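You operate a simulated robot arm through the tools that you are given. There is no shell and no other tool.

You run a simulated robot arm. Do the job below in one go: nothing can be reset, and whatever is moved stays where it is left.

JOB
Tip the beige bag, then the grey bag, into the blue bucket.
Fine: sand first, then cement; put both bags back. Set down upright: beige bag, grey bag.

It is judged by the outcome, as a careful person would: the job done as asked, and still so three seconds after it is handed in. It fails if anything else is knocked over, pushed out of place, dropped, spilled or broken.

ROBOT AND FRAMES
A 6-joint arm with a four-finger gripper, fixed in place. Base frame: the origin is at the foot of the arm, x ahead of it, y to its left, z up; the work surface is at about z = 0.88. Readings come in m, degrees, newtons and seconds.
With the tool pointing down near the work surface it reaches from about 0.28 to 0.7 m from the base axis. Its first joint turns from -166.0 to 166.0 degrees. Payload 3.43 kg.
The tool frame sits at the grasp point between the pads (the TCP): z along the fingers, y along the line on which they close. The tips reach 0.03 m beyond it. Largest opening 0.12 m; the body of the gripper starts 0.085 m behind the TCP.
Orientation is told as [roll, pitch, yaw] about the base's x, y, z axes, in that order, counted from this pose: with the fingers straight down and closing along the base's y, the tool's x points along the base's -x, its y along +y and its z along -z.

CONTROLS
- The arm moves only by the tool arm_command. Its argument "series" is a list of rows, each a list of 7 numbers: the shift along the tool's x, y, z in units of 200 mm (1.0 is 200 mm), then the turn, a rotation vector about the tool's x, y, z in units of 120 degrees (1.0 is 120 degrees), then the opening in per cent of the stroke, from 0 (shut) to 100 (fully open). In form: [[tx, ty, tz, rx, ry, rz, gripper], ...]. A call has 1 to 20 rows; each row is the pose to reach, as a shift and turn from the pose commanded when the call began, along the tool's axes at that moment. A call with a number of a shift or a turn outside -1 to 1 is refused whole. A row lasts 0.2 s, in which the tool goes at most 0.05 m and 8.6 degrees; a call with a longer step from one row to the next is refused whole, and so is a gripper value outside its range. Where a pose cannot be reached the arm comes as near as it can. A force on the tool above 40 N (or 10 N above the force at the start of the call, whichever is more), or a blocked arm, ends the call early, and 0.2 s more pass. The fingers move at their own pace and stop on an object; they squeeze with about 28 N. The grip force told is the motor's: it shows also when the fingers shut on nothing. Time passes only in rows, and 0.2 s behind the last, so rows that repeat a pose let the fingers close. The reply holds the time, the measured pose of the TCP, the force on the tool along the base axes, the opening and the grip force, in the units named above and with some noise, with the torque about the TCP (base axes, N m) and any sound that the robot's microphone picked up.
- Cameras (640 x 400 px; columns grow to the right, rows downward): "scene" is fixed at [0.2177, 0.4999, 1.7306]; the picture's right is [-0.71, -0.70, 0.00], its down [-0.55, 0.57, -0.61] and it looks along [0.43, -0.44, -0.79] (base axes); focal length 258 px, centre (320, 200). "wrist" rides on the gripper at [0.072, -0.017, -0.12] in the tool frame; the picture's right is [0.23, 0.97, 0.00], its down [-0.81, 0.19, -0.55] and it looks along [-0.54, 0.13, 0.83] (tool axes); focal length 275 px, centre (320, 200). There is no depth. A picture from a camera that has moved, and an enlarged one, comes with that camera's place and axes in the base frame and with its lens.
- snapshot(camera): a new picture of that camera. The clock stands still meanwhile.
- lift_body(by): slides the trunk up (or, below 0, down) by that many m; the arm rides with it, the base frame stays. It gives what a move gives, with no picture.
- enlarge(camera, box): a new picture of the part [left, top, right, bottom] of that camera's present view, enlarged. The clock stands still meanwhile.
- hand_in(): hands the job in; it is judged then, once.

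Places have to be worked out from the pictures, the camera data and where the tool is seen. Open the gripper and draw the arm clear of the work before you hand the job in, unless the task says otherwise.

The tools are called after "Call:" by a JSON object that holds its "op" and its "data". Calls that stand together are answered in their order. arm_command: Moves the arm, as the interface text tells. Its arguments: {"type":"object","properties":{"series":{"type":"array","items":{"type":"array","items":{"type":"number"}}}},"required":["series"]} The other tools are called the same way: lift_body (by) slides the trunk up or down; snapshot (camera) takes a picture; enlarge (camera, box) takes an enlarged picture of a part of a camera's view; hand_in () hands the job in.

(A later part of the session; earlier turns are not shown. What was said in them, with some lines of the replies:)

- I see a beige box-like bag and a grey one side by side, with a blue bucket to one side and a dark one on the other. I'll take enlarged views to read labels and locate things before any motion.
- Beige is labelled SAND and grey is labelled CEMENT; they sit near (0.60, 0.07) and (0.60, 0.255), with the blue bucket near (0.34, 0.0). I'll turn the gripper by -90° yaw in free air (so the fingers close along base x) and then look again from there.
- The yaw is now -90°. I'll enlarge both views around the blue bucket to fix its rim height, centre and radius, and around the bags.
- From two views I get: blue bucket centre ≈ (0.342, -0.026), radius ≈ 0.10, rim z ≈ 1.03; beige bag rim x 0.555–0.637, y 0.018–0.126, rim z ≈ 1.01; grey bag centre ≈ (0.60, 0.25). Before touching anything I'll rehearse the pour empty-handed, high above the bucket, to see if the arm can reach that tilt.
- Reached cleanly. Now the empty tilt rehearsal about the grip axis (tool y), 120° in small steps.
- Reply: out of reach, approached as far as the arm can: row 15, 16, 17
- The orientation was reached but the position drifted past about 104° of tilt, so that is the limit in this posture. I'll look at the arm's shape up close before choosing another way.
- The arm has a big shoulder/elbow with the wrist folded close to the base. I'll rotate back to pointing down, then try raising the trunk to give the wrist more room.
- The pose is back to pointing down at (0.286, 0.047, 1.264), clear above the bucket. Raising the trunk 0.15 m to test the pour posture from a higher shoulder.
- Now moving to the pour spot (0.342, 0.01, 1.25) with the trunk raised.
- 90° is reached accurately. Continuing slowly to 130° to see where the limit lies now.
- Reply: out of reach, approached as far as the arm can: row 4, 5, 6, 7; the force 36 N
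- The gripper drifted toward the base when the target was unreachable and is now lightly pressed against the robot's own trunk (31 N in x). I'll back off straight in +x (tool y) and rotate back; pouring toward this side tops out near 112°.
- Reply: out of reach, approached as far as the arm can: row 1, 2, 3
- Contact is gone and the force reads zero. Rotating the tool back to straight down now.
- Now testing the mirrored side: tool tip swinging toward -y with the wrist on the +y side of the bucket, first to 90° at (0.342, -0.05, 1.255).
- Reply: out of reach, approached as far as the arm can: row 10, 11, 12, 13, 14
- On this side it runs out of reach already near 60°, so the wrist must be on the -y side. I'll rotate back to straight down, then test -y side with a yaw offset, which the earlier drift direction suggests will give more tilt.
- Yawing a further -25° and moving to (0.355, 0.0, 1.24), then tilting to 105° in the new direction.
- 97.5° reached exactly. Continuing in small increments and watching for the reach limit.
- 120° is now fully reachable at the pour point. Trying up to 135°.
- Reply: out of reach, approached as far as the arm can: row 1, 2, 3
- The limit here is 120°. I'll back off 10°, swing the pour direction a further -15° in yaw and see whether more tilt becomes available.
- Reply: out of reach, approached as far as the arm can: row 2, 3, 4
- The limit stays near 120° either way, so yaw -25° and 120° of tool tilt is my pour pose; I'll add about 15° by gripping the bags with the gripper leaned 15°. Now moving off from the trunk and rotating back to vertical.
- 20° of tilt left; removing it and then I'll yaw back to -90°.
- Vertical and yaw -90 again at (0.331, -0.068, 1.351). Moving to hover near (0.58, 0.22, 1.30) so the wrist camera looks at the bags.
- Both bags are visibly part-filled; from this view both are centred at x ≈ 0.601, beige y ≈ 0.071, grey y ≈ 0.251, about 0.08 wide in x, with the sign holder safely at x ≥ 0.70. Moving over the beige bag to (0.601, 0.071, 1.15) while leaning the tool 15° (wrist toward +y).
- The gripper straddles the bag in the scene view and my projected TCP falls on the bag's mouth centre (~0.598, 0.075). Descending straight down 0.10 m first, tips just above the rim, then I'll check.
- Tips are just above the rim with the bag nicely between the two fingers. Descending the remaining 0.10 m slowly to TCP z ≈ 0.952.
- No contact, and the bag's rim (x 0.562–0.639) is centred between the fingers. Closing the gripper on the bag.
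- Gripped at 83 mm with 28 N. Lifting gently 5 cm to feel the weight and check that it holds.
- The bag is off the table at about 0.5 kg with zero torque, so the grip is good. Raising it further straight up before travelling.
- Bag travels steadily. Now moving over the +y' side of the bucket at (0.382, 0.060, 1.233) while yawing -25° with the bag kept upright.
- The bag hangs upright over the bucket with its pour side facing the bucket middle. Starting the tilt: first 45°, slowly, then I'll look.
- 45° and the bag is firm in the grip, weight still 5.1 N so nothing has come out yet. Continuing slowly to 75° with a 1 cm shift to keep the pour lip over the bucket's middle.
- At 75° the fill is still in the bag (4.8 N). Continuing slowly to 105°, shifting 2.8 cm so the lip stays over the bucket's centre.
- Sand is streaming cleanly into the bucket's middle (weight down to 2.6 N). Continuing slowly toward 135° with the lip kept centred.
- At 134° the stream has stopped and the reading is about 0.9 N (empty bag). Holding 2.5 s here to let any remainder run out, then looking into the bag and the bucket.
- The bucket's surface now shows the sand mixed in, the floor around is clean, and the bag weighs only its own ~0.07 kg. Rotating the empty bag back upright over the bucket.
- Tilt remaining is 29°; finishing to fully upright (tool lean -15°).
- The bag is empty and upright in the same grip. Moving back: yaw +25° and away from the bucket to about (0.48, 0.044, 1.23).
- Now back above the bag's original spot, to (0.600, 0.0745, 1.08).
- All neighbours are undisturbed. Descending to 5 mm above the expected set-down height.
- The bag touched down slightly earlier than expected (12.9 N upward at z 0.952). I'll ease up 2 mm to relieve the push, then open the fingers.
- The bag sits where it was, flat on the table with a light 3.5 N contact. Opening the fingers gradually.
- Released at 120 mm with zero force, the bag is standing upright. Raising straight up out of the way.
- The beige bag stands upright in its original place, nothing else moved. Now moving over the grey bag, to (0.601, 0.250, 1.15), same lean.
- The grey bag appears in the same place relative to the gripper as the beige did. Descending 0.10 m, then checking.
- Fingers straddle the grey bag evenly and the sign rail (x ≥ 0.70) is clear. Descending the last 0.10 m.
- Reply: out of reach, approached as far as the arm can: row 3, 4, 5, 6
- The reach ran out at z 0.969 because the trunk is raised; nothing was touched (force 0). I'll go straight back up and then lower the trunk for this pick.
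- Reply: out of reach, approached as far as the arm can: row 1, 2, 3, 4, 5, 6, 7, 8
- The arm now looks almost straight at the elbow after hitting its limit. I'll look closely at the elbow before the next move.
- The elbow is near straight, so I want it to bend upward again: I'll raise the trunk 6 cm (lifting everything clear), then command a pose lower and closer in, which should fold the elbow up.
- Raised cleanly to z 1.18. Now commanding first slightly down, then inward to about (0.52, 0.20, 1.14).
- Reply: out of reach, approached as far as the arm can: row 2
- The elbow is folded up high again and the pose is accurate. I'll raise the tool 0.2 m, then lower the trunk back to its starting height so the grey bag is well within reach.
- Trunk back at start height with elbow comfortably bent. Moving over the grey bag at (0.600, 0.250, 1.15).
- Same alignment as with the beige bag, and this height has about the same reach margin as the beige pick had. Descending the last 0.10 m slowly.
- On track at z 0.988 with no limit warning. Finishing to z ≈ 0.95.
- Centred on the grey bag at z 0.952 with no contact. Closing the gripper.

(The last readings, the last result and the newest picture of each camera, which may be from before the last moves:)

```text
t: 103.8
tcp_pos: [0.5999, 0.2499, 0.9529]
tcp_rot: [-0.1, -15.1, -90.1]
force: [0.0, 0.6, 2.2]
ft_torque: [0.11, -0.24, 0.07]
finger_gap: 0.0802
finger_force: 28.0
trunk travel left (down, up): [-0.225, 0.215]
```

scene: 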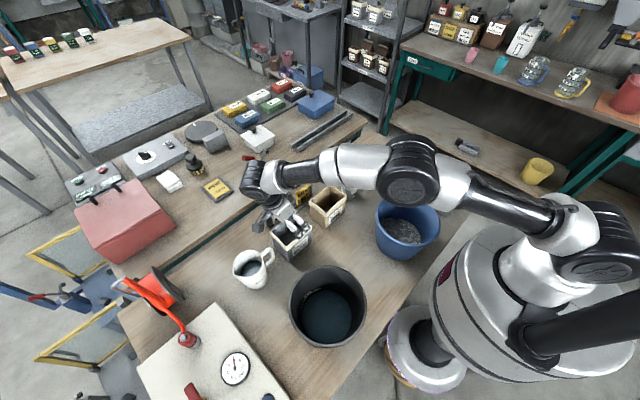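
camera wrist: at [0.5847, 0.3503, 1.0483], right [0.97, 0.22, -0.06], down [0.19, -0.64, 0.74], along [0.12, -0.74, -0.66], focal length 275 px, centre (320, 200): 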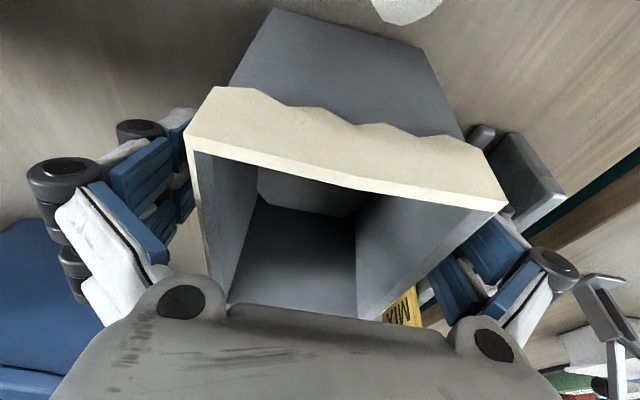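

Gripped at 80 mm with 28 N. Lifting gently 5 cm straight up.

Call:
{"op": "arm_command", "data": {"series": [[-0.013, 0, -0.048, 0, 0, 0, 0], [-0.026, 0, -0.097, 0, 0, 0, 0], [-0.039, 0, -0.145, 0, 0, 0, 0], [-0.052, 0, -0.193, 0, 0, 0, 0], [-0.0647, 0, -0.2415, 0, 0, 0, 0], [-0.0647, 0, -0.2415, 0, 0, 0, 0], [-0.0647, 0, -0.2415, 0, 0, 0, 0]]}}

Call:
{"op": "snapshot", "data": {"camera": "wrist"}}

Call:
{"op": "enlarge", "data": {"camera": "scene", "box": [220, 140, 460, 290]}}

```text
t: 105.4
tcp_pos: [0.6005, 0.2517, 1.0002]
tcp_rot: [-0.1, -15.1, -90.0]
force: [0.0, 0.1, -4.9]
ft_torque: [0.01, -0.01, 0.03]
finger_gap: 0.08
finger_force: 27.8
trunk travel left (down, up): [-0.225, 0.215]
```

```text
taken
camera wrist: at [0.5841, 0.3522, 1.0976], right [0.97, 0.22, -0.06], down [0.19, -0.64, 0.74], along [0.12, -0.74, -0.66], focal length 275 px, centre (320, 200)
```

wrist: 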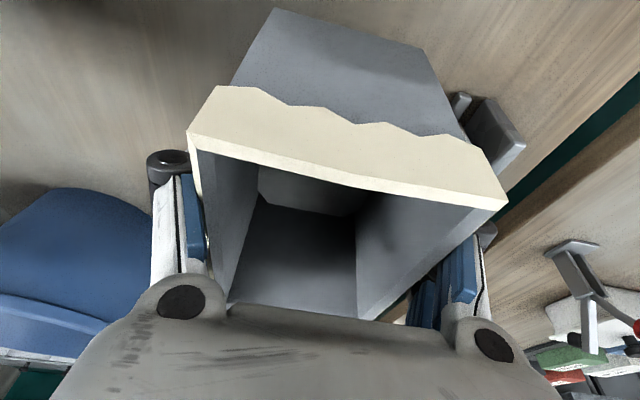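

```text
2.67 times, centred on (340, 215) of scene
camera zoom: at [0.2177, 0.4999, 1.7306], right [-0.71, -0.7, 0.0], down [-0.55, 0.57, -0.61], along [0.43, -0.44, -0.79], focal length 688 px, centre (267, 160)
```

zoom: 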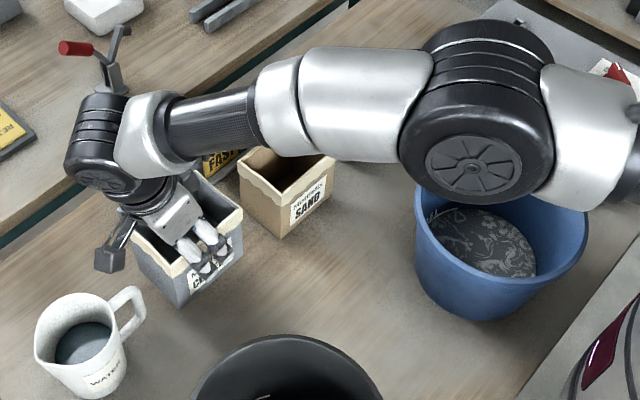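

Held firmly, 0.5 kg again. Raising straight up to z ≈ 1.15.

Call:
{"op": "arm_command", "data": {"series": [[-0.0323, 0, -0.1208, 0, 0, 0, 0], [-0.0647, 0, -0.2415, 0, 0, 0, 0], [-0.097, 0, -0.3623, 0, 0, 0, 0], [-0.1294, 0, -0.483, 0, 0, 0, 0], [-0.1617, 0, -0.6038, 0, 0, 0, 0], [-0.194, 0, -0.7245, 0, 0, 0, 0], [-0.194, 0, -0.7245, 0, 0, 0, 0]]}}

```text
t: 107.0
tcp_pos: [0.6006, 0.2508, 1.1491]
tcp_rot: [-0.2, -15.0, -90.1]
force: [0.9, -0.2, -4.9]
ft_torque: [-0.02, 0.02, 0.02]
finger_gap: 0.08
finger_force: 28.5
trunk travel left (down, up): [-0.225, 0.215]
```

Moving inward to about (0.48, 0.15, 1.15), bag bottom at ~1.08 clearing everything, before raising the trunk.

Call:
{"op": "arm_command", "data": {"series": [[-0.0805, -0.1, 0.0216, 0, 0, 0, 0], [-0.161, -0.2, 0.0431, 0, 0, 0, 0], [-0.2415, -0.3, 0.0647, 0, 0, 0, 0], [-0.322, -0.4, 0.0863, 0, 0, 0, 0], [-0.4025, -0.5, 0.1078, 0, 0, 0, 0], [-0.483, -0.6, 0.1294, 0, 0, 0, 0], [-0.483, -0.6, 0.1294, 0, 0, 0, 0]]}}

Call:
{"op": "lift_body", "data": {"by": 0.15}}

Call:
{"op": "snapshot", "data": {"camera": "scene"}}

```text
t: 108.6
tcp_pos: [0.4804, 0.1521, 1.1548]
tcp_rot: [-0.1, -15.1, -90.1]
force: [-0.1, 0.3, -5.4]
ft_torque: [0.03, -0.01, 0.0]
finger_gap: 0.0796
finger_force: 28.3
trunk travel left (down, up): [-0.225, 0.215]
```

```text
t: 110.3
tcp_pos: [0.4813, 0.1518, 1.3036]
tcp_rot: [-0.1, -15.1, -90.1]
force: [-0.1, -0.1, -4.5]
ft_torque: [-0.01, 0.01, 0.0]
finger_gap: 0.0802
finger_force: 28.0
trunk travel left (down, up): [-0.375, 0.065]
```

```text
taken
```

scene: 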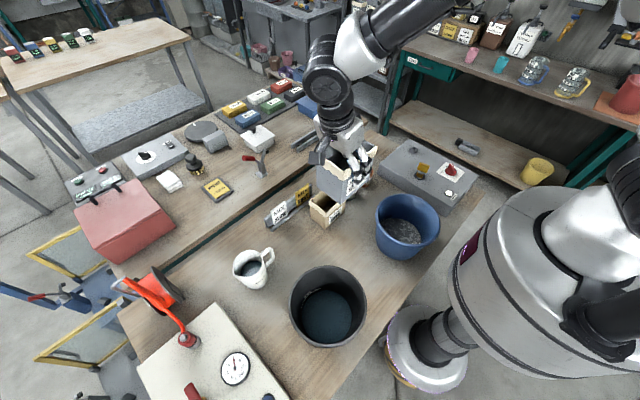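

Trunk at the pour height with the bag steady. Moving to the pour start (0.382, 0.060, 1.233) with yaw -25°, bag upright.

Call:
{"op": "arm_command", "data": {"series": [[-0.0588, -0.0825, 0.0767, 0.009, 0, 0.0335, 0], [-0.1177, -0.165, 0.1533, 0.018, 0, 0.0671, 0], [-0.1765, -0.2475, 0.23, 0.027, 0, 0.1006, 0], [-0.2353, -0.33, 0.3067, 0.0359, 0, 0.1341, 0], [-0.2942, -0.4125, 0.3833, 0.0449, 0, 0.1677, 0], [-0.353, -0.495, 0.46, 0.0539, 0, 0.2012, 0], [-0.353, -0.495, 0.46, 0.0539, 0, 0.2012, 0]]}}

Call:
{"op": "enlarge", "data": {"camera": "scene", "box": [320, 110, 500, 270]}}

```text
t: 112.0
tcp_pos: [0.3804, 0.0597, 1.2338]
tcp_rot: [0.0, -15.2, -115.2]
force: [0.3, -0.1, -4.7]
ft_torque: [-0.01, 0.02, -0.03]
finger_gap: 0.0797
finger_force: 27.7
trunk travel left (down, up): [-0.375, 0.065]
```

```text
2.50 times, centred on (410, 190) of scene
camera zoom: at [0.2177, 0.4999, 1.7306], right [-0.71, -0.7, 0.0], down [-0.55, 0.57, -0.61], along [0.43, -0.44, -0.79], focal length 645 px, centre (95, 225)
```

zoom: 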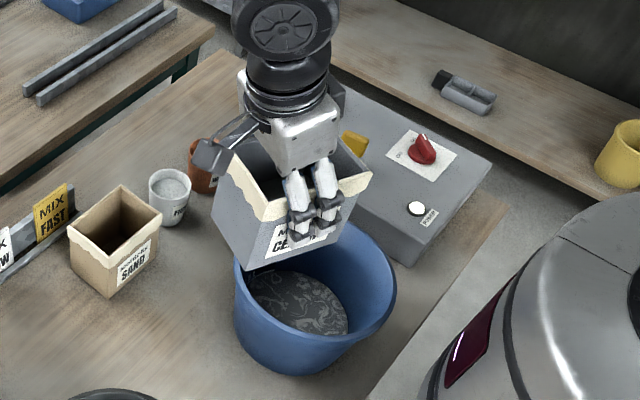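

The grey bag is in exactly the same pour-start pose as the beige one was. Repeating the proven pour: tilting the first 45°.

Call:
{"op": "arm_command", "data": {"series": [[0, 0, 0, 0, 0.03125, 0, 0], [0, 0, 0, 0, 0.0625, 0, 0], [0, 0, 0, 0, 0.09375, 0, 0], [0, 0, 0, 0, 0.125, 0, 0], [0, 0, 0, 0, 0.15625, 0, 0], [0, 0, 0, 0, 0.1875, 0, 0], [0, 0, 0, 0, 0.21875, 0, 0], [0, 0, 0, 0, 0.25, 0, 0], [0, 0, 0, 0, 0.28125, 0, 0], [0, 0, 0, 0, 0.3125, 0, 0], [0, 0, 0, 0, 0.34375, 0, 0], [0, 0, 0, 0, 0.375, 0, 0], [0, 0, 0, 0, 0.375, 0, 0]]}}

Call:
{"op": "arm_command", "data": {"series": [[-0.0036, 0, -0.0021, 0, 0.0208, 0, 0], [-0.0072, 0, -0.0042, 0, 0.0417, 0, 0], [-0.0108, 0, -0.0063, 0, 0.0625, 0, 0], [-0.0144, 0, -0.0083, 0, 0.0833, 0, 0], [-0.018, 0, -0.0104, 0, 0.1042, 0, 0], [-0.0217, 0, -0.0125, 0, 0.125, 0, 0], [-0.0253, 0, -0.0146, 0, 0.1458, 0, 0], [-0.0289, 0, -0.0167, 0, 0.1667, 0, 0], [-0.0325, 0, -0.0188, 0, 0.1875, 0, 0], [-0.0361, 0, -0.0208, 0, 0.2083, 0, 0], [-0.0397, 0, -0.0229, 0, 0.2292, 0, 0], [-0.0433, 0, -0.025, 0, 0.25, 0, 0], [-0.0433, 0, -0.025, 0, 0.25, 0, 0]]}}

Call:
{"op": "enlarge", "data": {"camera": "scene", "box": [320, 110, 500, 270]}}

```text
t: 114.8
tcp_pos: [0.3812, 0.0592, 1.2349]
tcp_rot: [0.0, 29.8, -115.3]
force: [0.5, 0.1, -4.3]
ft_torque: [-0.07, 0.03, 0.05]
finger_gap: 0.08
finger_force: 28.3
trunk travel left (down, up): [-0.375, 0.065]
```

```text
t: 117.5
tcp_pos: [0.3759, 0.0488, 1.2348]
tcp_rot: [0.0, 59.9, -115.2]
force: [0.3, 1.0, -4.0]
ft_torque: [-0.06, 0.08, 0.01]
finger_gap: 0.0801
finger_force: 27.7
trunk travel left (down, up): [-0.375, 0.065]
```

```text
2.50 times, centred on (410, 190) of scene
camera zoom: at [0.2177, 0.4999, 1.7306], right [-0.71, -0.7, 0.0], down [-0.55, 0.57, -0.61], along [0.43, -0.44, -0.79], focal length 645 px, centre (95, 225)
```

zoom: 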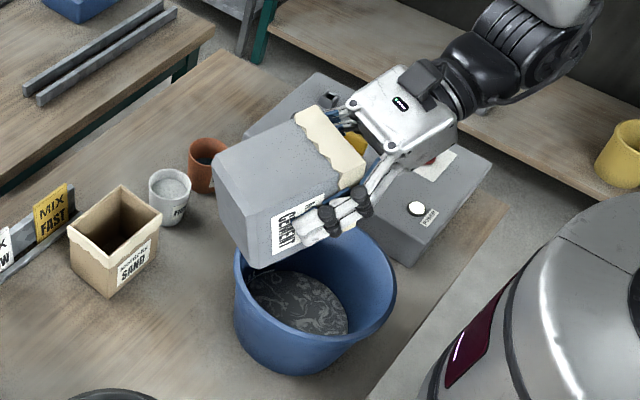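

At 75° the bag is steady with its lip over the bucket. Continuing slowly to 105° as before.

Call:
{"op": "arm_command", "data": {"series": [[-0.0058, 0, -0.0101, 0, 0.0208, 0, 0], [-0.0117, 0, -0.0202, 0, 0.0417, 0, 0], [-0.0175, 0, -0.0303, 0, 0.0625, 0, 0], [-0.0233, 0, -0.0404, 0, 0.0833, 0, 0], [-0.0292, 0, -0.0505, 0, 0.1042, 0, 0], [-0.035, 0, -0.0606, 0, 0.125, 0, 0], [-0.0408, 0, -0.0707, 0, 0.1458, 0, 0], [-0.0467, 0, -0.0808, 0, 0.1667, 0, 0], [-0.0525, 0, -0.0909, 0, 0.1875, 0, 0], [-0.0583, 0, -0.101, 0, 0.2083, 0, 0], [-0.0642, 0, -0.1111, 0, 0.2292, 0, 0], [-0.07, 0, -0.1212, 0, 0.25, 0, 0], [-0.07, 0, -0.1212, 0, 0.25, 0, 0]]}}

Call:
{"op": "enlarge", "data": {"camera": "scene", "box": [320, 110, 500, 270]}}

```text
t: 120.3
tcp_pos: [0.3652, 0.0246, 1.2348]
tcp_rot: [-21.8, 89.9, -137.1]
force: [-0.5, -0.5, -2.1]
ft_torque: [-0.04, 0.02, -0.03]
finger_gap: 0.08
finger_force: 28.5
trunk travel left (down, up): [-0.375, 0.065]
```

```text
2.50 times, centred on (410, 190) of scene
camera zoom: at [0.2177, 0.4999, 1.7306], right [-0.71, -0.7, 0.0], down [-0.55, 0.57, -0.61], along [0.43, -0.44, -0.79], focal length 645 px, centre (95, 225)
```

zoom: 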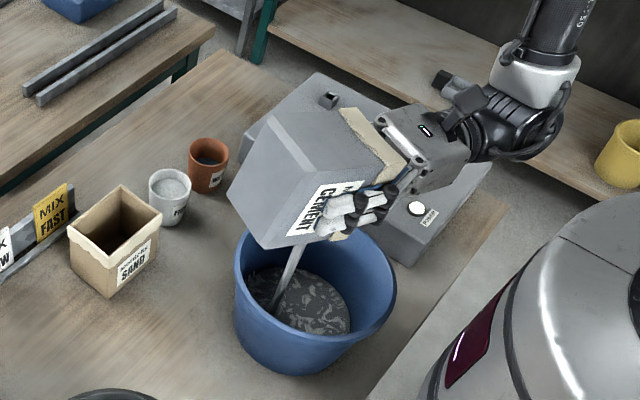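

Cement is streaming into the bucket. Continuing slowly up to 134° with the lip kept centred.

Call:
{"op": "arm_command", "data": {"series": [[0, 0, 0, 0, 0, 0, 0], [0, 0, 0, 0, 0, 0, 0], [0, 0, 0, 0, 0, 0, 0], [0, 0, -0.01, 0, 0.0208, 0, 0], [0, 0, -0.02, 0, 0.0417, 0, 0], [0, 0, -0.03, 0, 0.0625, 0, 0], [0, 0, -0.04, 0, 0.0833, 0, 0], [0, 0, -0.05, 0, 0.1042, 0, 0], [0, 0, -0.062, 0, 0.125, 0, 0], [0, 0, -0.073, 0, 0.1458, 0, 0], [0, 0, -0.083, 0, 0.1667, 0, 0], [0, 0, -0.094, 0, 0.1875, 0, 0], [0, 0, -0.104, 0, 0.2083, 0, 0], [0, 0, -0.115, 0, 0.2292, 0, 0], [0, 0, -0.115, 0, 0.2375, 0, 0], [0, 0, -0.115, 0, 0.2375, 0, 0], [0, 0, -0.115, 0, 0.2375, 0, 0]]}}

Call:
{"op": "arm_command", "data": {"series": [[0, 0, 0, 0, 0, 0, 0], [0, 0, 0, 0, 0, 0, 0], [0, 0, 0, 0, 0, 0, 0], [0, 0, 0, 0, 0, 0, 0], [0, 0, 0, 0, 0, 0, 0], [0, 0, 0, 0, 0, 0, 0], [0, 0, 0, 0, 0, 0, 0], [0, 0, 0, 0, 0, 0, 0], [0, 0, 0, 0, 0, 0, 0], [0, 0, 0, 0, 0, 0, 0], [0, 0, 0, 0, 0, 0, 0], [0, 0, 0, 0, 0, 0, 0]]}}

Call:
{"op": "enlarge", "data": {"camera": "scene", "box": [320, 110, 500, 270]}}

Call:
{"op": "snapshot", "data": {"camera": "wrist"}}

```text
t: 124.0
tcp_pos: [0.3538, 0.0039, 1.2354]
tcp_rot: [-179.9, 61.6, 65.0]
force: [-0.2, -0.8, -0.4]
ft_torque: [-0.02, 0.01, 0.02]
finger_gap: 0.0795
finger_force: 28.1
trunk travel left (down, up): [-0.375, 0.065]
```

```text
t: 126.5
tcp_pos: [0.3535, 0.0036, 1.2342]
tcp_rot: [-180.0, 61.6, 64.9]
force: [0.9, 1.7, -0.1]
ft_torque: [-0.01, 0.0, 0.01]
finger_gap: 0.0792
finger_force: 27.7
trunk travel left (down, up): [-0.375, 0.065]
```

```text
2.50 times, centred on (410, 190) of scene
camera zoom: at [0.2177, 0.4999, 1.7306], right [-0.71, -0.7, 0.0], down [-0.55, 0.57, -0.61], along [0.43, -0.44, -0.79], focal length 645 px, centre (95, 225)
```

zoom: 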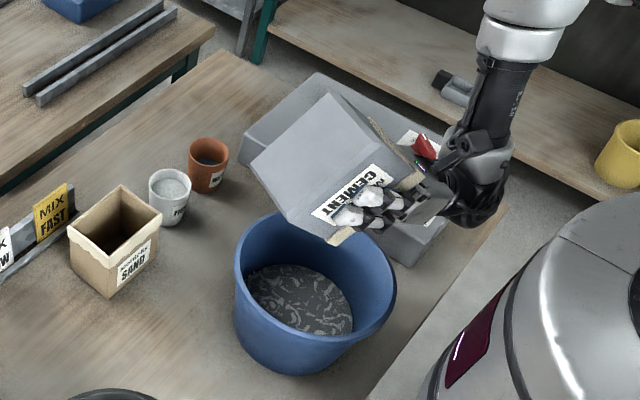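

```text
taken
camera wrist: at [0.2805, -0.1155, 1.2397], right [0.83, -0.51, 0.2], down [0.13, -0.17, -0.98], along [0.54, 0.84, -0.08], focal length 275 px, centre (320, 200)
```

wrist: 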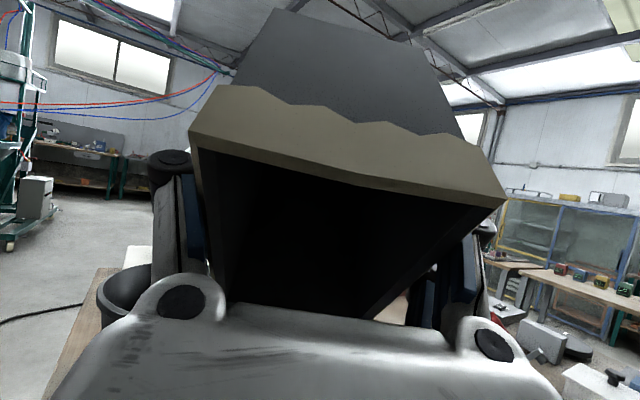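

The cement is out (reading near the bare bag weight) and the bucket level has risen with nothing around it. Rotating the grey bag back upright over the bucket.

Call:
{"op": "arm_command", "data": {"series": [[-0.006, 0, 0.012, 0, -0.055, 0, 0], [-0.013, 0, 0.023, 0, -0.11, 0, 0], [-0.019, 0, 0.035, 0, -0.165, 0, 0], [-0.026, 0, 0.047, 0, -0.22, 0, 0], [-0.032, 0, 0.058, 0, -0.275, 0, 0], [-0.039, 0, 0.07, 0, -0.33, 0, 0], [-0.045, 0, 0.082, 0, -0.385, 0, 0], [-0.052, 0, 0.093, 0, -0.44, 0, 0], [-0.058, 0, 0.105, 0, -0.495, 0, 0], [-0.065, 0, 0.117, 0, -0.55, 0, 0], [-0.071, 0, 0.128, 0, -0.605, 0, 0], [-0.078, 0, 0.14, 0, -0.66, 0, 0], [-0.084, 0, 0.152, 0, -0.715, 0, 0], [-0.091, 0, 0.163, 0, -0.77, 0, 0], [-0.097, 0, 0.175, 0, -0.825, 0, 0], [-0.097, 0, 0.175, 0, -0.875, 0, 0], [-0.097, 0, 0.175, 0, -0.875, 0, 0]]}}

Call:
{"op": "arm_command", "data": {"series": [[0, 0, 0, 0, -0.06, 0, 0], [0, 0, 0, 0, -0.12, 0, 0], [0, 0, 0, 0, -0.18, 0, 0], [0, 0, 0, 0, -0.2375, 0, 0], [0, 0, 0, 0, -0.2375, 0, 0], [0, 0, 0, 0, -0.2375, 0, 0]]}}

Call:
{"op": "snapshot", "data": {"camera": "wrist"}}

Call:
{"op": "snapshot", "data": {"camera": "scene"}}

```text
t: 130.2
tcp_pos: [0.3722, 0.0383, 1.2348]
tcp_rot: [0.0, 13.3, -115.1]
force: [-0.5, -0.6, -1.1]
ft_torque: [0.01, 0.01, -0.02]
finger_gap: 0.0798
finger_force: 28.3
trunk travel left (down, up): [-0.375, 0.065]
```

```text
t: 131.6
tcp_pos: [0.3714, 0.0402, 1.235]
tcp_rot: [-0.1, -15.1, -115.1]
force: [0.1, -0.3, -1.2]
ft_torque: [-0.01, 0.02, 0.0]
finger_gap: 0.0795
finger_force: 28.3
trunk travel left (down, up): [-0.375, 0.065]
```

```text
taken
camera wrist: at [0.3999, 0.1387, 1.3321], right [0.98, -0.21, -0.06], down [-0.1, -0.66, 0.75], along [-0.2, -0.72, -0.66], focal length 275 px, centre (320, 200)
```

wrist: 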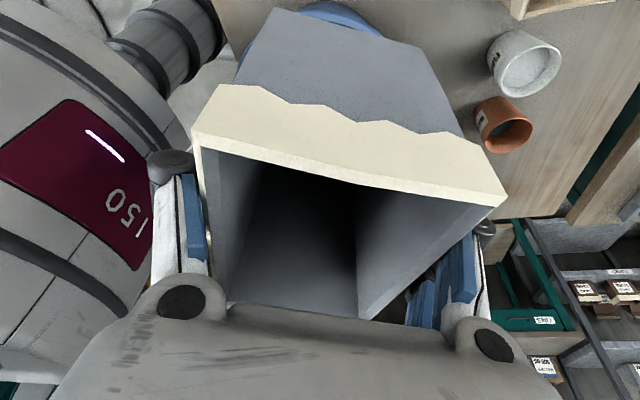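

```text
taken
```

scene: 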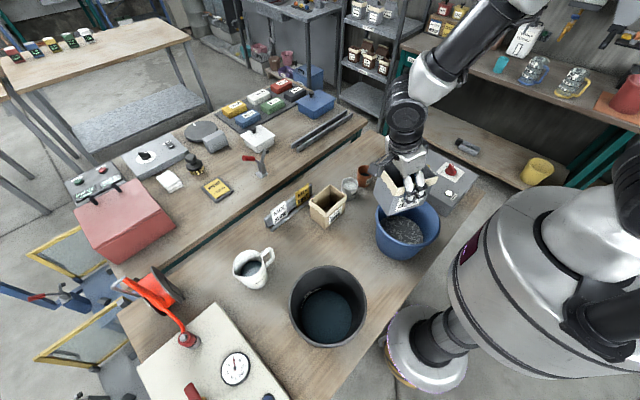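

Grey bag is empty and upright. Moving back with yaw +25° to about (0.48, 0.15, 1.30), then lowering the trunk again.

Call:
{"op": "arm_command", "data": {"series": [[0.1049, 0.0433, -0.0842, -0.009, 0, -0.0335, 0], [0.2098, 0.0867, -0.1683, -0.018, 0, -0.0671, 0], [0.3147, 0.13, -0.2525, -0.027, 0, -0.1006, 0], [0.4195, 0.1733, -0.3367, -0.0359, 0, -0.1341, 0], [0.5244, 0.2167, -0.4208, -0.0449, 0, -0.1677, 0], [0.6293, 0.26, -0.505, -0.0539, 0, -0.2012, 0], [0.6293, 0.26, -0.505, -0.0539, 0, -0.2012, 0]]}}

Call:
{"op": "lift_body", "data": {"by": -0.15}}

Call:
{"op": "snapshot", "data": {"camera": "scene"}}

```text
t: 133.2
tcp_pos: [0.4796, 0.1515, 1.2977]
tcp_rot: [-0.1, -15.2, -90.0]
force: [-0.1, -0.5, -1.0]
ft_torque: [-0.02, -0.02, -0.01]
finger_gap: 0.0796
finger_force: 28.0
trunk travel left (down, up): [-0.375, 0.065]
```

```text
t: 134.9
tcp_pos: [0.4781, 0.153, 1.147]
tcp_rot: [-0.1, -15.1, -90.2]
force: [0.2, 0.9, -0.6]
ft_torque: [0.04, 0.02, -0.01]
finger_gap: 0.0793
finger_force: 28.0
trunk travel left (down, up): [-0.225, 0.215]
```

```text
taken
```

scene: 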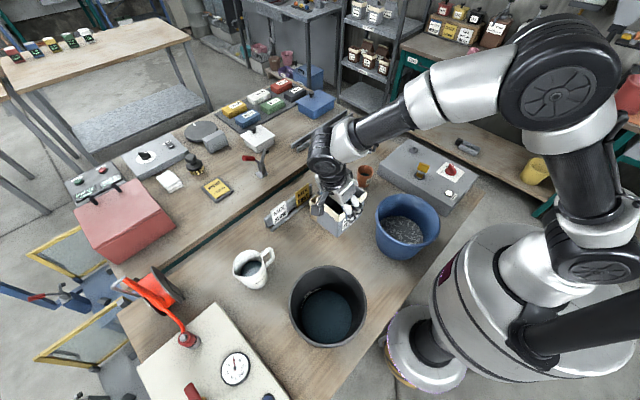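

Back at start trunk height. Moving over the grey bag's original spot (0.600, 0.250, 1.15).

Call:
{"op": "arm_command", "data": {"series": [[0.0793, 0.1008, -0.0213, 0, 0, 0, 0], [0.1586, 0.2017, -0.0425, 0, 0, 0, 0], [0.2379, 0.3025, -0.0638, 0, 0, 0, 0], [0.3171, 0.4033, -0.085, 0, 0, 0, 0], [0.3964, 0.5042, -0.1063, 0, 0, 0, 0], [0.4757, 0.605, -0.1275, 0, 0, 0, 0], [0.4757, 0.605, -0.1275, 0, 0, 0, 0]]}}

Call:
{"op": "enlarge", "data": {"camera": "scene", "box": [220, 140, 460, 290]}}

```text
t: 136.5
tcp_pos: [0.5993, 0.2465, 1.1482]
tcp_rot: [-0.1, -15.1, -90.2]
force: [-0.7, 0.4, -0.7]
ft_torque: [0.02, 0.0, -0.06]
finger_gap: 0.0797
finger_force: 28.3
trunk travel left (down, up): [-0.225, 0.215]
```

```text
2.67 times, centred on (340, 215) of scene
camera zoom: at [0.2177, 0.4999, 1.7306], right [-0.71, -0.7, 0.0], down [-0.55, 0.57, -0.61], along [0.43, -0.44, -0.79], focal length 688 px, centre (267, 160)
```

zoom: 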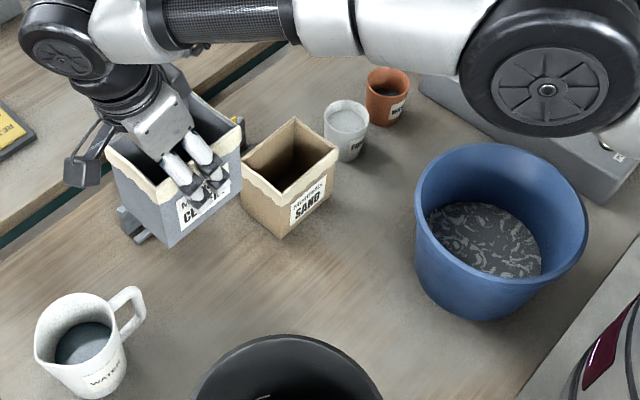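

Above the spot; the y reading is slightly low, so I'll take one still reading to separate noise from offset.

Call:
{"op": "arm_command", "data": {"series": [[0, 0, 0, 0, 0, 0, 0], [0, 0, 0, 0, 0, 0, 0]]}}

```text
t: 137.1
tcp_pos: [0.5987, 0.2477, 1.1478]
tcp_rot: [-0.1, -15.1, -90.1]
force: [-0.9, -0.2, -0.2]
ft_torque: [0.0, 0.04, 0.0]
finger_gap: 0.0796
finger_force: 28.4
trunk travel left (down, up): [-0.225, 0.215]
```

Small corrections of +1.5 mm in x and +3 mm in y. Descending to about 1 cm above set-down.

Call:
{"op": "arm_command", "data": {"series": [[0.045, 0.0075, 0.108, 0, 0, 0, 0], [0.0747, 0.0075, 0.2207, 0, 0, 0, 0], [0.1048, 0.0075, 0.333, 0, 0, 0, 0], [0.1348, 0.0075, 0.4453, 0, 0, 0, 0], [0.1649, 0.0075, 0.5576, 0, 0, 0, 0], [0.195, 0.0075, 0.6698, 0, 0, 0, 0], [0.2251, 0.0075, 0.7821, 0, 0, 0, 0], [0.2552, 0.0075, 0.8944, 0, 0, 0, 0], [0.2552, 0.0075, 0.8944, 0, 0, 0, 0]]}}

Call:
{"op": "enlarge", "data": {"camera": "scene", "box": [220, 140, 460, 290]}}

```text
t: 139.1
tcp_pos: [0.6012, 0.2531, 0.9607]
tcp_rot: [0.0, -15.1, -90.2]
force: [0.4, 0.1, -1.2]
ft_torque: [-0.03, -0.03, -0.01]
finger_gap: 0.0796
finger_force: 28.3
trunk travel left (down, up): [-0.225, 0.215]
```

```text
2.67 times, centred on (340, 215) of scene
camera zoom: at [0.2177, 0.4999, 1.7306], right [-0.71, -0.7, 0.0], down [-0.55, 0.57, -0.61], along [0.43, -0.44, -0.79], focal length 688 px, centre (267, 160)
```

zoom: 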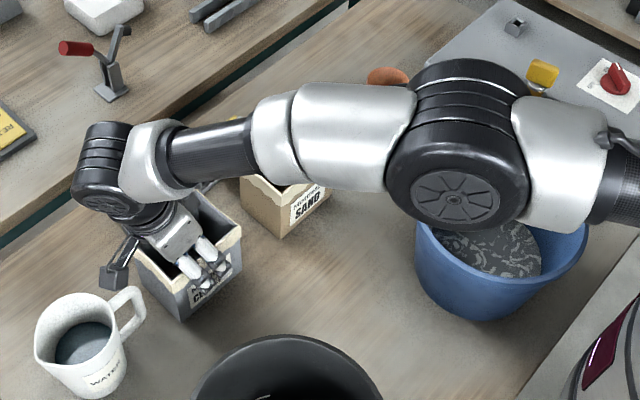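

About 1 cm above the table, with a 3 mm y overshoot. Correcting -3 mm in y and lowering 6 mm.

Call:
{"op": "arm_command", "data": {"series": [[-0.0145, 0, 0.0039, 0, 0, 0, 0], [-0.0106, 0, 0.0184, 0, 0, 0, 0], [-0.0067, 0, 0.0329, 0, 0, 0, 0], [-0.0067, 0, 0.0329, 0, 0, 0, 0]]}}

```text
t: 140.1
tcp_pos: [0.6015, 0.2506, 0.9554]
tcp_rot: [-0.1, -15.1, -90.1]
force: [0.5, -0.3, -0.5]
ft_torque: [0.0, 0.03, 0.0]
finger_gap: 0.0797
finger_force: 27.2
trunk travel left (down, up): [-0.225, 0.215]
```

No contact yet at z 0.955. Lowering another 3 mm.

Call:
{"op": "arm_command", "data": {"series": [[0.002, 0, 0.0072, 0, 0, 0, 0], [0.0039, 0, 0.0145, 0, 0, 0, 0], [0.0039, 0, 0.0145, 0, 0, 0, 0]]}}

```text
t: 140.9
tcp_pos: [0.6017, 0.25, 0.9534]
tcp_rot: [0.1, -15.1, -90.3]
force: [1.2, 1.2, 2.2]
ft_torque: [0.23, -0.17, -0.01]
finger_gap: 0.0796
finger_force: 27.8
trunk travel left (down, up): [-0.225, 0.215]
```

Light touch-down (+2.2 N). Seating 1 mm more, then opening the fingers gradually.

Call:
{"op": "arm_command", "data": {"series": [[0.0013, 0, 0.0048, 0, 0, 0, 0], [0.0013, 0, 0.0048, 0, 0, 0, 0]]}}

Call:
{"op": "arm_command", "data": {"series": [[0, 0, 0, 0, 0, 0, 70], [0, 0, 0, 0, 0, 0, 76], [0, 0, 0, 0, 0, 0, 82], [0, 0, 0, 0, 0, 0, 88], [0, 0, 0, 0, 0, 0, 94], [0, 0, 0, 0, 0, 0, 100], [0, 0, 0, 0, 0, 0, 100], [0, 0, 0, 0, 0, 0, 100]]}}

Call:
{"op": "snapshot", "data": {"camera": "wrist"}}

Call:
{"op": "enlarge", "data": {"camera": "scene", "box": [220, 140, 460, 290]}}

```text
t: 141.5
tcp_pos: [0.6015, 0.2502, 0.9535]
tcp_rot: [0.1, -15.1, -90.2]
force: [0.7, 0.1, 10.1]
ft_torque: [0.28, -0.44, -0.04]
finger_gap: 0.0797
finger_force: 28.1
trunk travel left (down, up): [-0.225, 0.215]
```

```text
t: 143.3
tcp_pos: [0.6006, 0.2499, 0.9513]
tcp_rot: [-0.1, -15.1, -90.1]
force: [-0.1, 0.7, -0.9]
ft_torque: [0.0, -0.01, 0.0]
finger_gap: 0.1202
finger_force: 0.1
trunk travel left (down, up): [-0.225, 0.215]
```

```text
taken
camera wrist: at [0.5856, 0.3509, 1.0488], right [0.97, 0.22, -0.06], down [0.19, -0.64, 0.74], along [0.12, -0.74, -0.66], focal length 275 px, centre (320, 200)
```

wrist: 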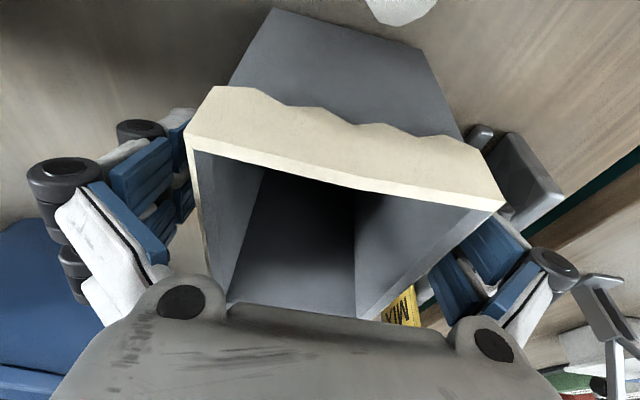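

```text
2.67 times, centred on (340, 215) of scene
camera zoom: at [0.2177, 0.4999, 1.7306], right [-0.71, -0.7, 0.0], down [-0.55, 0.57, -0.61], along [0.43, -0.44, -0.79], focal length 688 px, centre (267, 160)
```

zoom: 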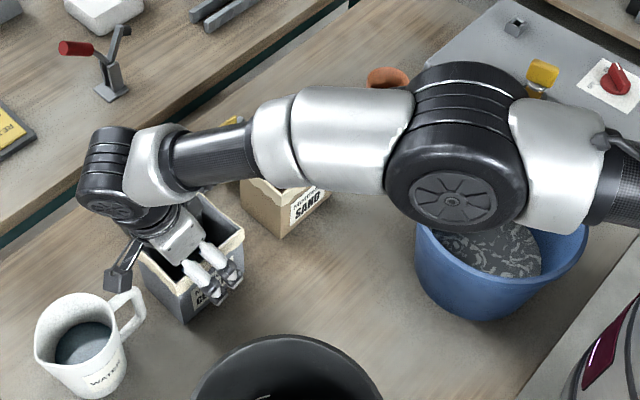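

Released; the grey bag stands just where it was before. Raising the gripper straight up and clear.

Call:
{"op": "arm_command", "data": {"series": [[-0.013, 0, -0.048, 0, 0, 0, 100], [-0.039, 0, -0.145, 0, 0, 0, 100], [-0.078, 0, -0.29, 0, 0, 0, 100], [-0.13, 0, -0.483, 0, 0, 0, 100], [-0.181, 0, -0.676, 0, 0, 0, 100], [-0.233, 0, -0.869, 0, 0, 0, 100], [-0.2588, 0, -0.966, 0, 0, 0, 100], [-0.2588, 0, -0.966, 0, 0, 0, 100]]}}

Call:
{"op": "snapshot", "data": {"camera": "scene"}}

```text
t: 145.1
tcp_pos: [0.6002, 0.2495, 1.1512]
tcp_rot: [-0.1, -15.2, -90.1]
force: [-0.3, -0.3, -0.6]
ft_torque: [-0.03, 0.0, 0.02]
finger_gap: 0.1202
finger_force: 0.0
trunk travel left (down, up): [-0.225, 0.215]
```

```text
taken
```

scene: 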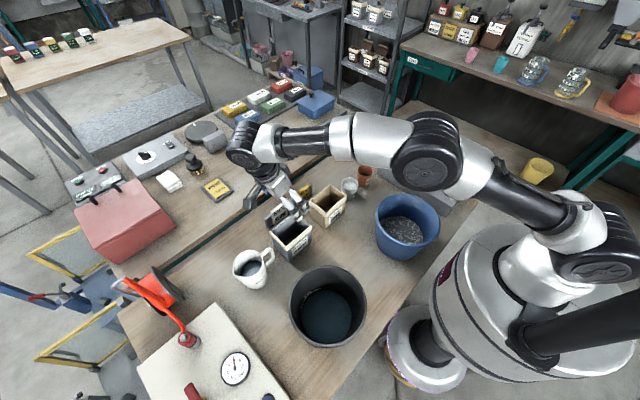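

Both bags are upright in place. Drawing the arm up and clear to about (0.49, 0.10, 1.35) and straightening the tool.

Call:
{"op": "arm_command", "data": {"series": [[-0.052, 0, -0.193, 0, 0, 0, 100], [-0.1035, 0, -0.386, 0, 0, 0, 100], [-0.25, -0.11, -0.47, 0, 0.025, 0, 100], [-0.42, -0.22, -0.56, 0, 0.05, 0, 100], [-0.59, -0.33, -0.64, 0, 0.075, 0, 100], [-0.76, -0.44, -0.71, 0, 0.1, 0, 100], [-0.92, -0.55, -0.772, 0, 0.125, 0, 100], [-0.92, -0.55, -0.772, 0, 0.125, 0, 100]]}}

Call:
{"op": "enlarge", "data": {"camera": "scene", "box": [220, 140, 460, 290]}}

Call:
{"op": "snapshot", "data": {"camera": "wrist"}}

Call:
{"op": "snapshot", "data": {"camera": "scene"}}

```text
t: 146.9
tcp_pos: [0.4912, 0.1126, 1.3472]
tcp_rot: [-0.1, -0.1, -90.1]
force: [-0.6, 0.7, -0.1]
ft_torque: [-0.03, 0.03, 0.02]
finger_gap: 0.1199
finger_force: 0.0
trunk travel left (down, up): [-0.225, 0.215]
```

```text
2.67 times, centred on (340, 215) of scene
camera zoom: at [0.2177, 0.4999, 1.7306], right [-0.71, -0.7, 0.0], down [-0.55, 0.57, -0.61], along [0.43, -0.44, -0.79], focal length 688 px, centre (267, 160)
```

zoom: 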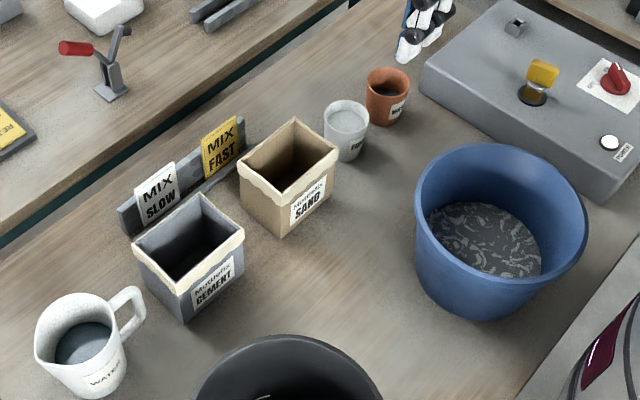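

```text
taken
camera wrist: at [0.4756, 0.1856, 1.4662], right [0.97, 0.23, 0.0], down [0.19, -0.81, 0.55], along [0.12, -0.54, -0.83], focal length 275 px, centre (320, 200)
```

wrist: 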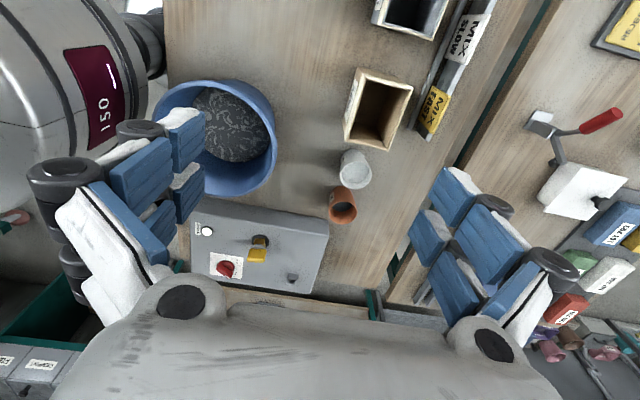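

```text
taken
```

scene: 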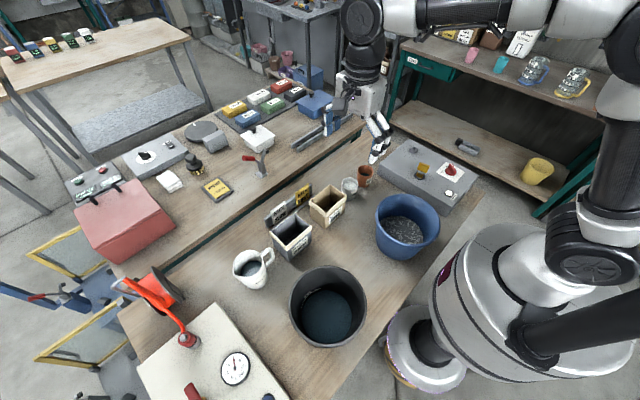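

Everything stands where it began, with only the bucket's contents changed. One last check into the beige bag and bucket with enlarged wrist views.

Call:
{"op": "enlarge", "data": {"camera": "wrist", "box": [330, 0, 450, 160]}}

Call:
{"op": "enlarge", "data": {"camera": "wrist", "box": [150, 70, 380, 230]}}

```text
2.50 times, centred on (390, 80) of wrist
camera zoom: at [0.4756, 0.1856, 1.4662], right [0.97, 0.23, 0.0], down [0.19, -0.81, 0.55], along [0.12, -0.54, -0.83], focal length 688 px, centre (145, 500)
```

zoom: 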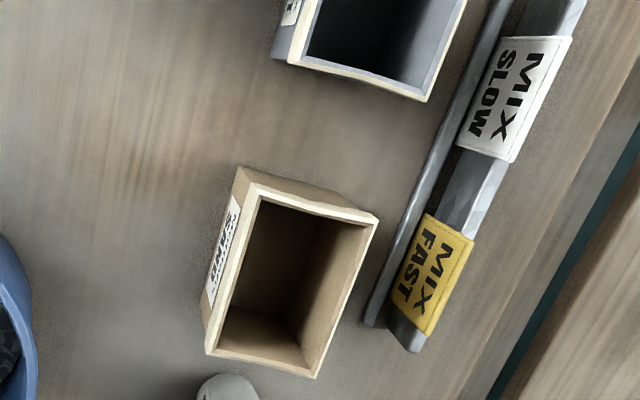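

```text
2.50 times, centred on (265, 150) of wrist
camera zoom: at [0.4756, 0.1856, 1.4662], right [0.97, 0.23, 0.0], down [0.19, -0.81, 0.55], along [0.12, -0.54, -0.83], focal length 688 px, centre (458, 325)
```

zoom: 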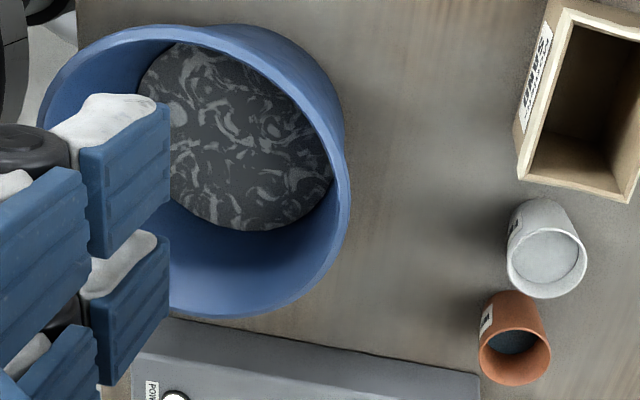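

Both bags are empty, upright and back in place. Sand then cement are in the blue bucket with no spills, the gripper is open, and the arm is clear. Handing in.

Call:
{"op": "hand_in", "data": {}}

```text
The job is handed in.
```

I tipped the sand (beige bag) and then the cement (grey bag) into the blue bucket. Both bags are back in their original places, standing upright.

- **Pours:** Both streams landed inside the bucket, and I saw no spill around it. After pouring, each bag read only about 0.1 kg, and the last views showed no fill left in them.
- **Surroundings:** The cups, jug, signs, buckets and console look unmoved in the final pictures.
- **Contact:** While I was rehearsing the pour with an empty gripper, it pressed against the robot's own trunk at about 31 N. I backed it off, and it touched nothing on the bench.
- **Finish:** I handed in with the gripper open and the arm clear of the work.
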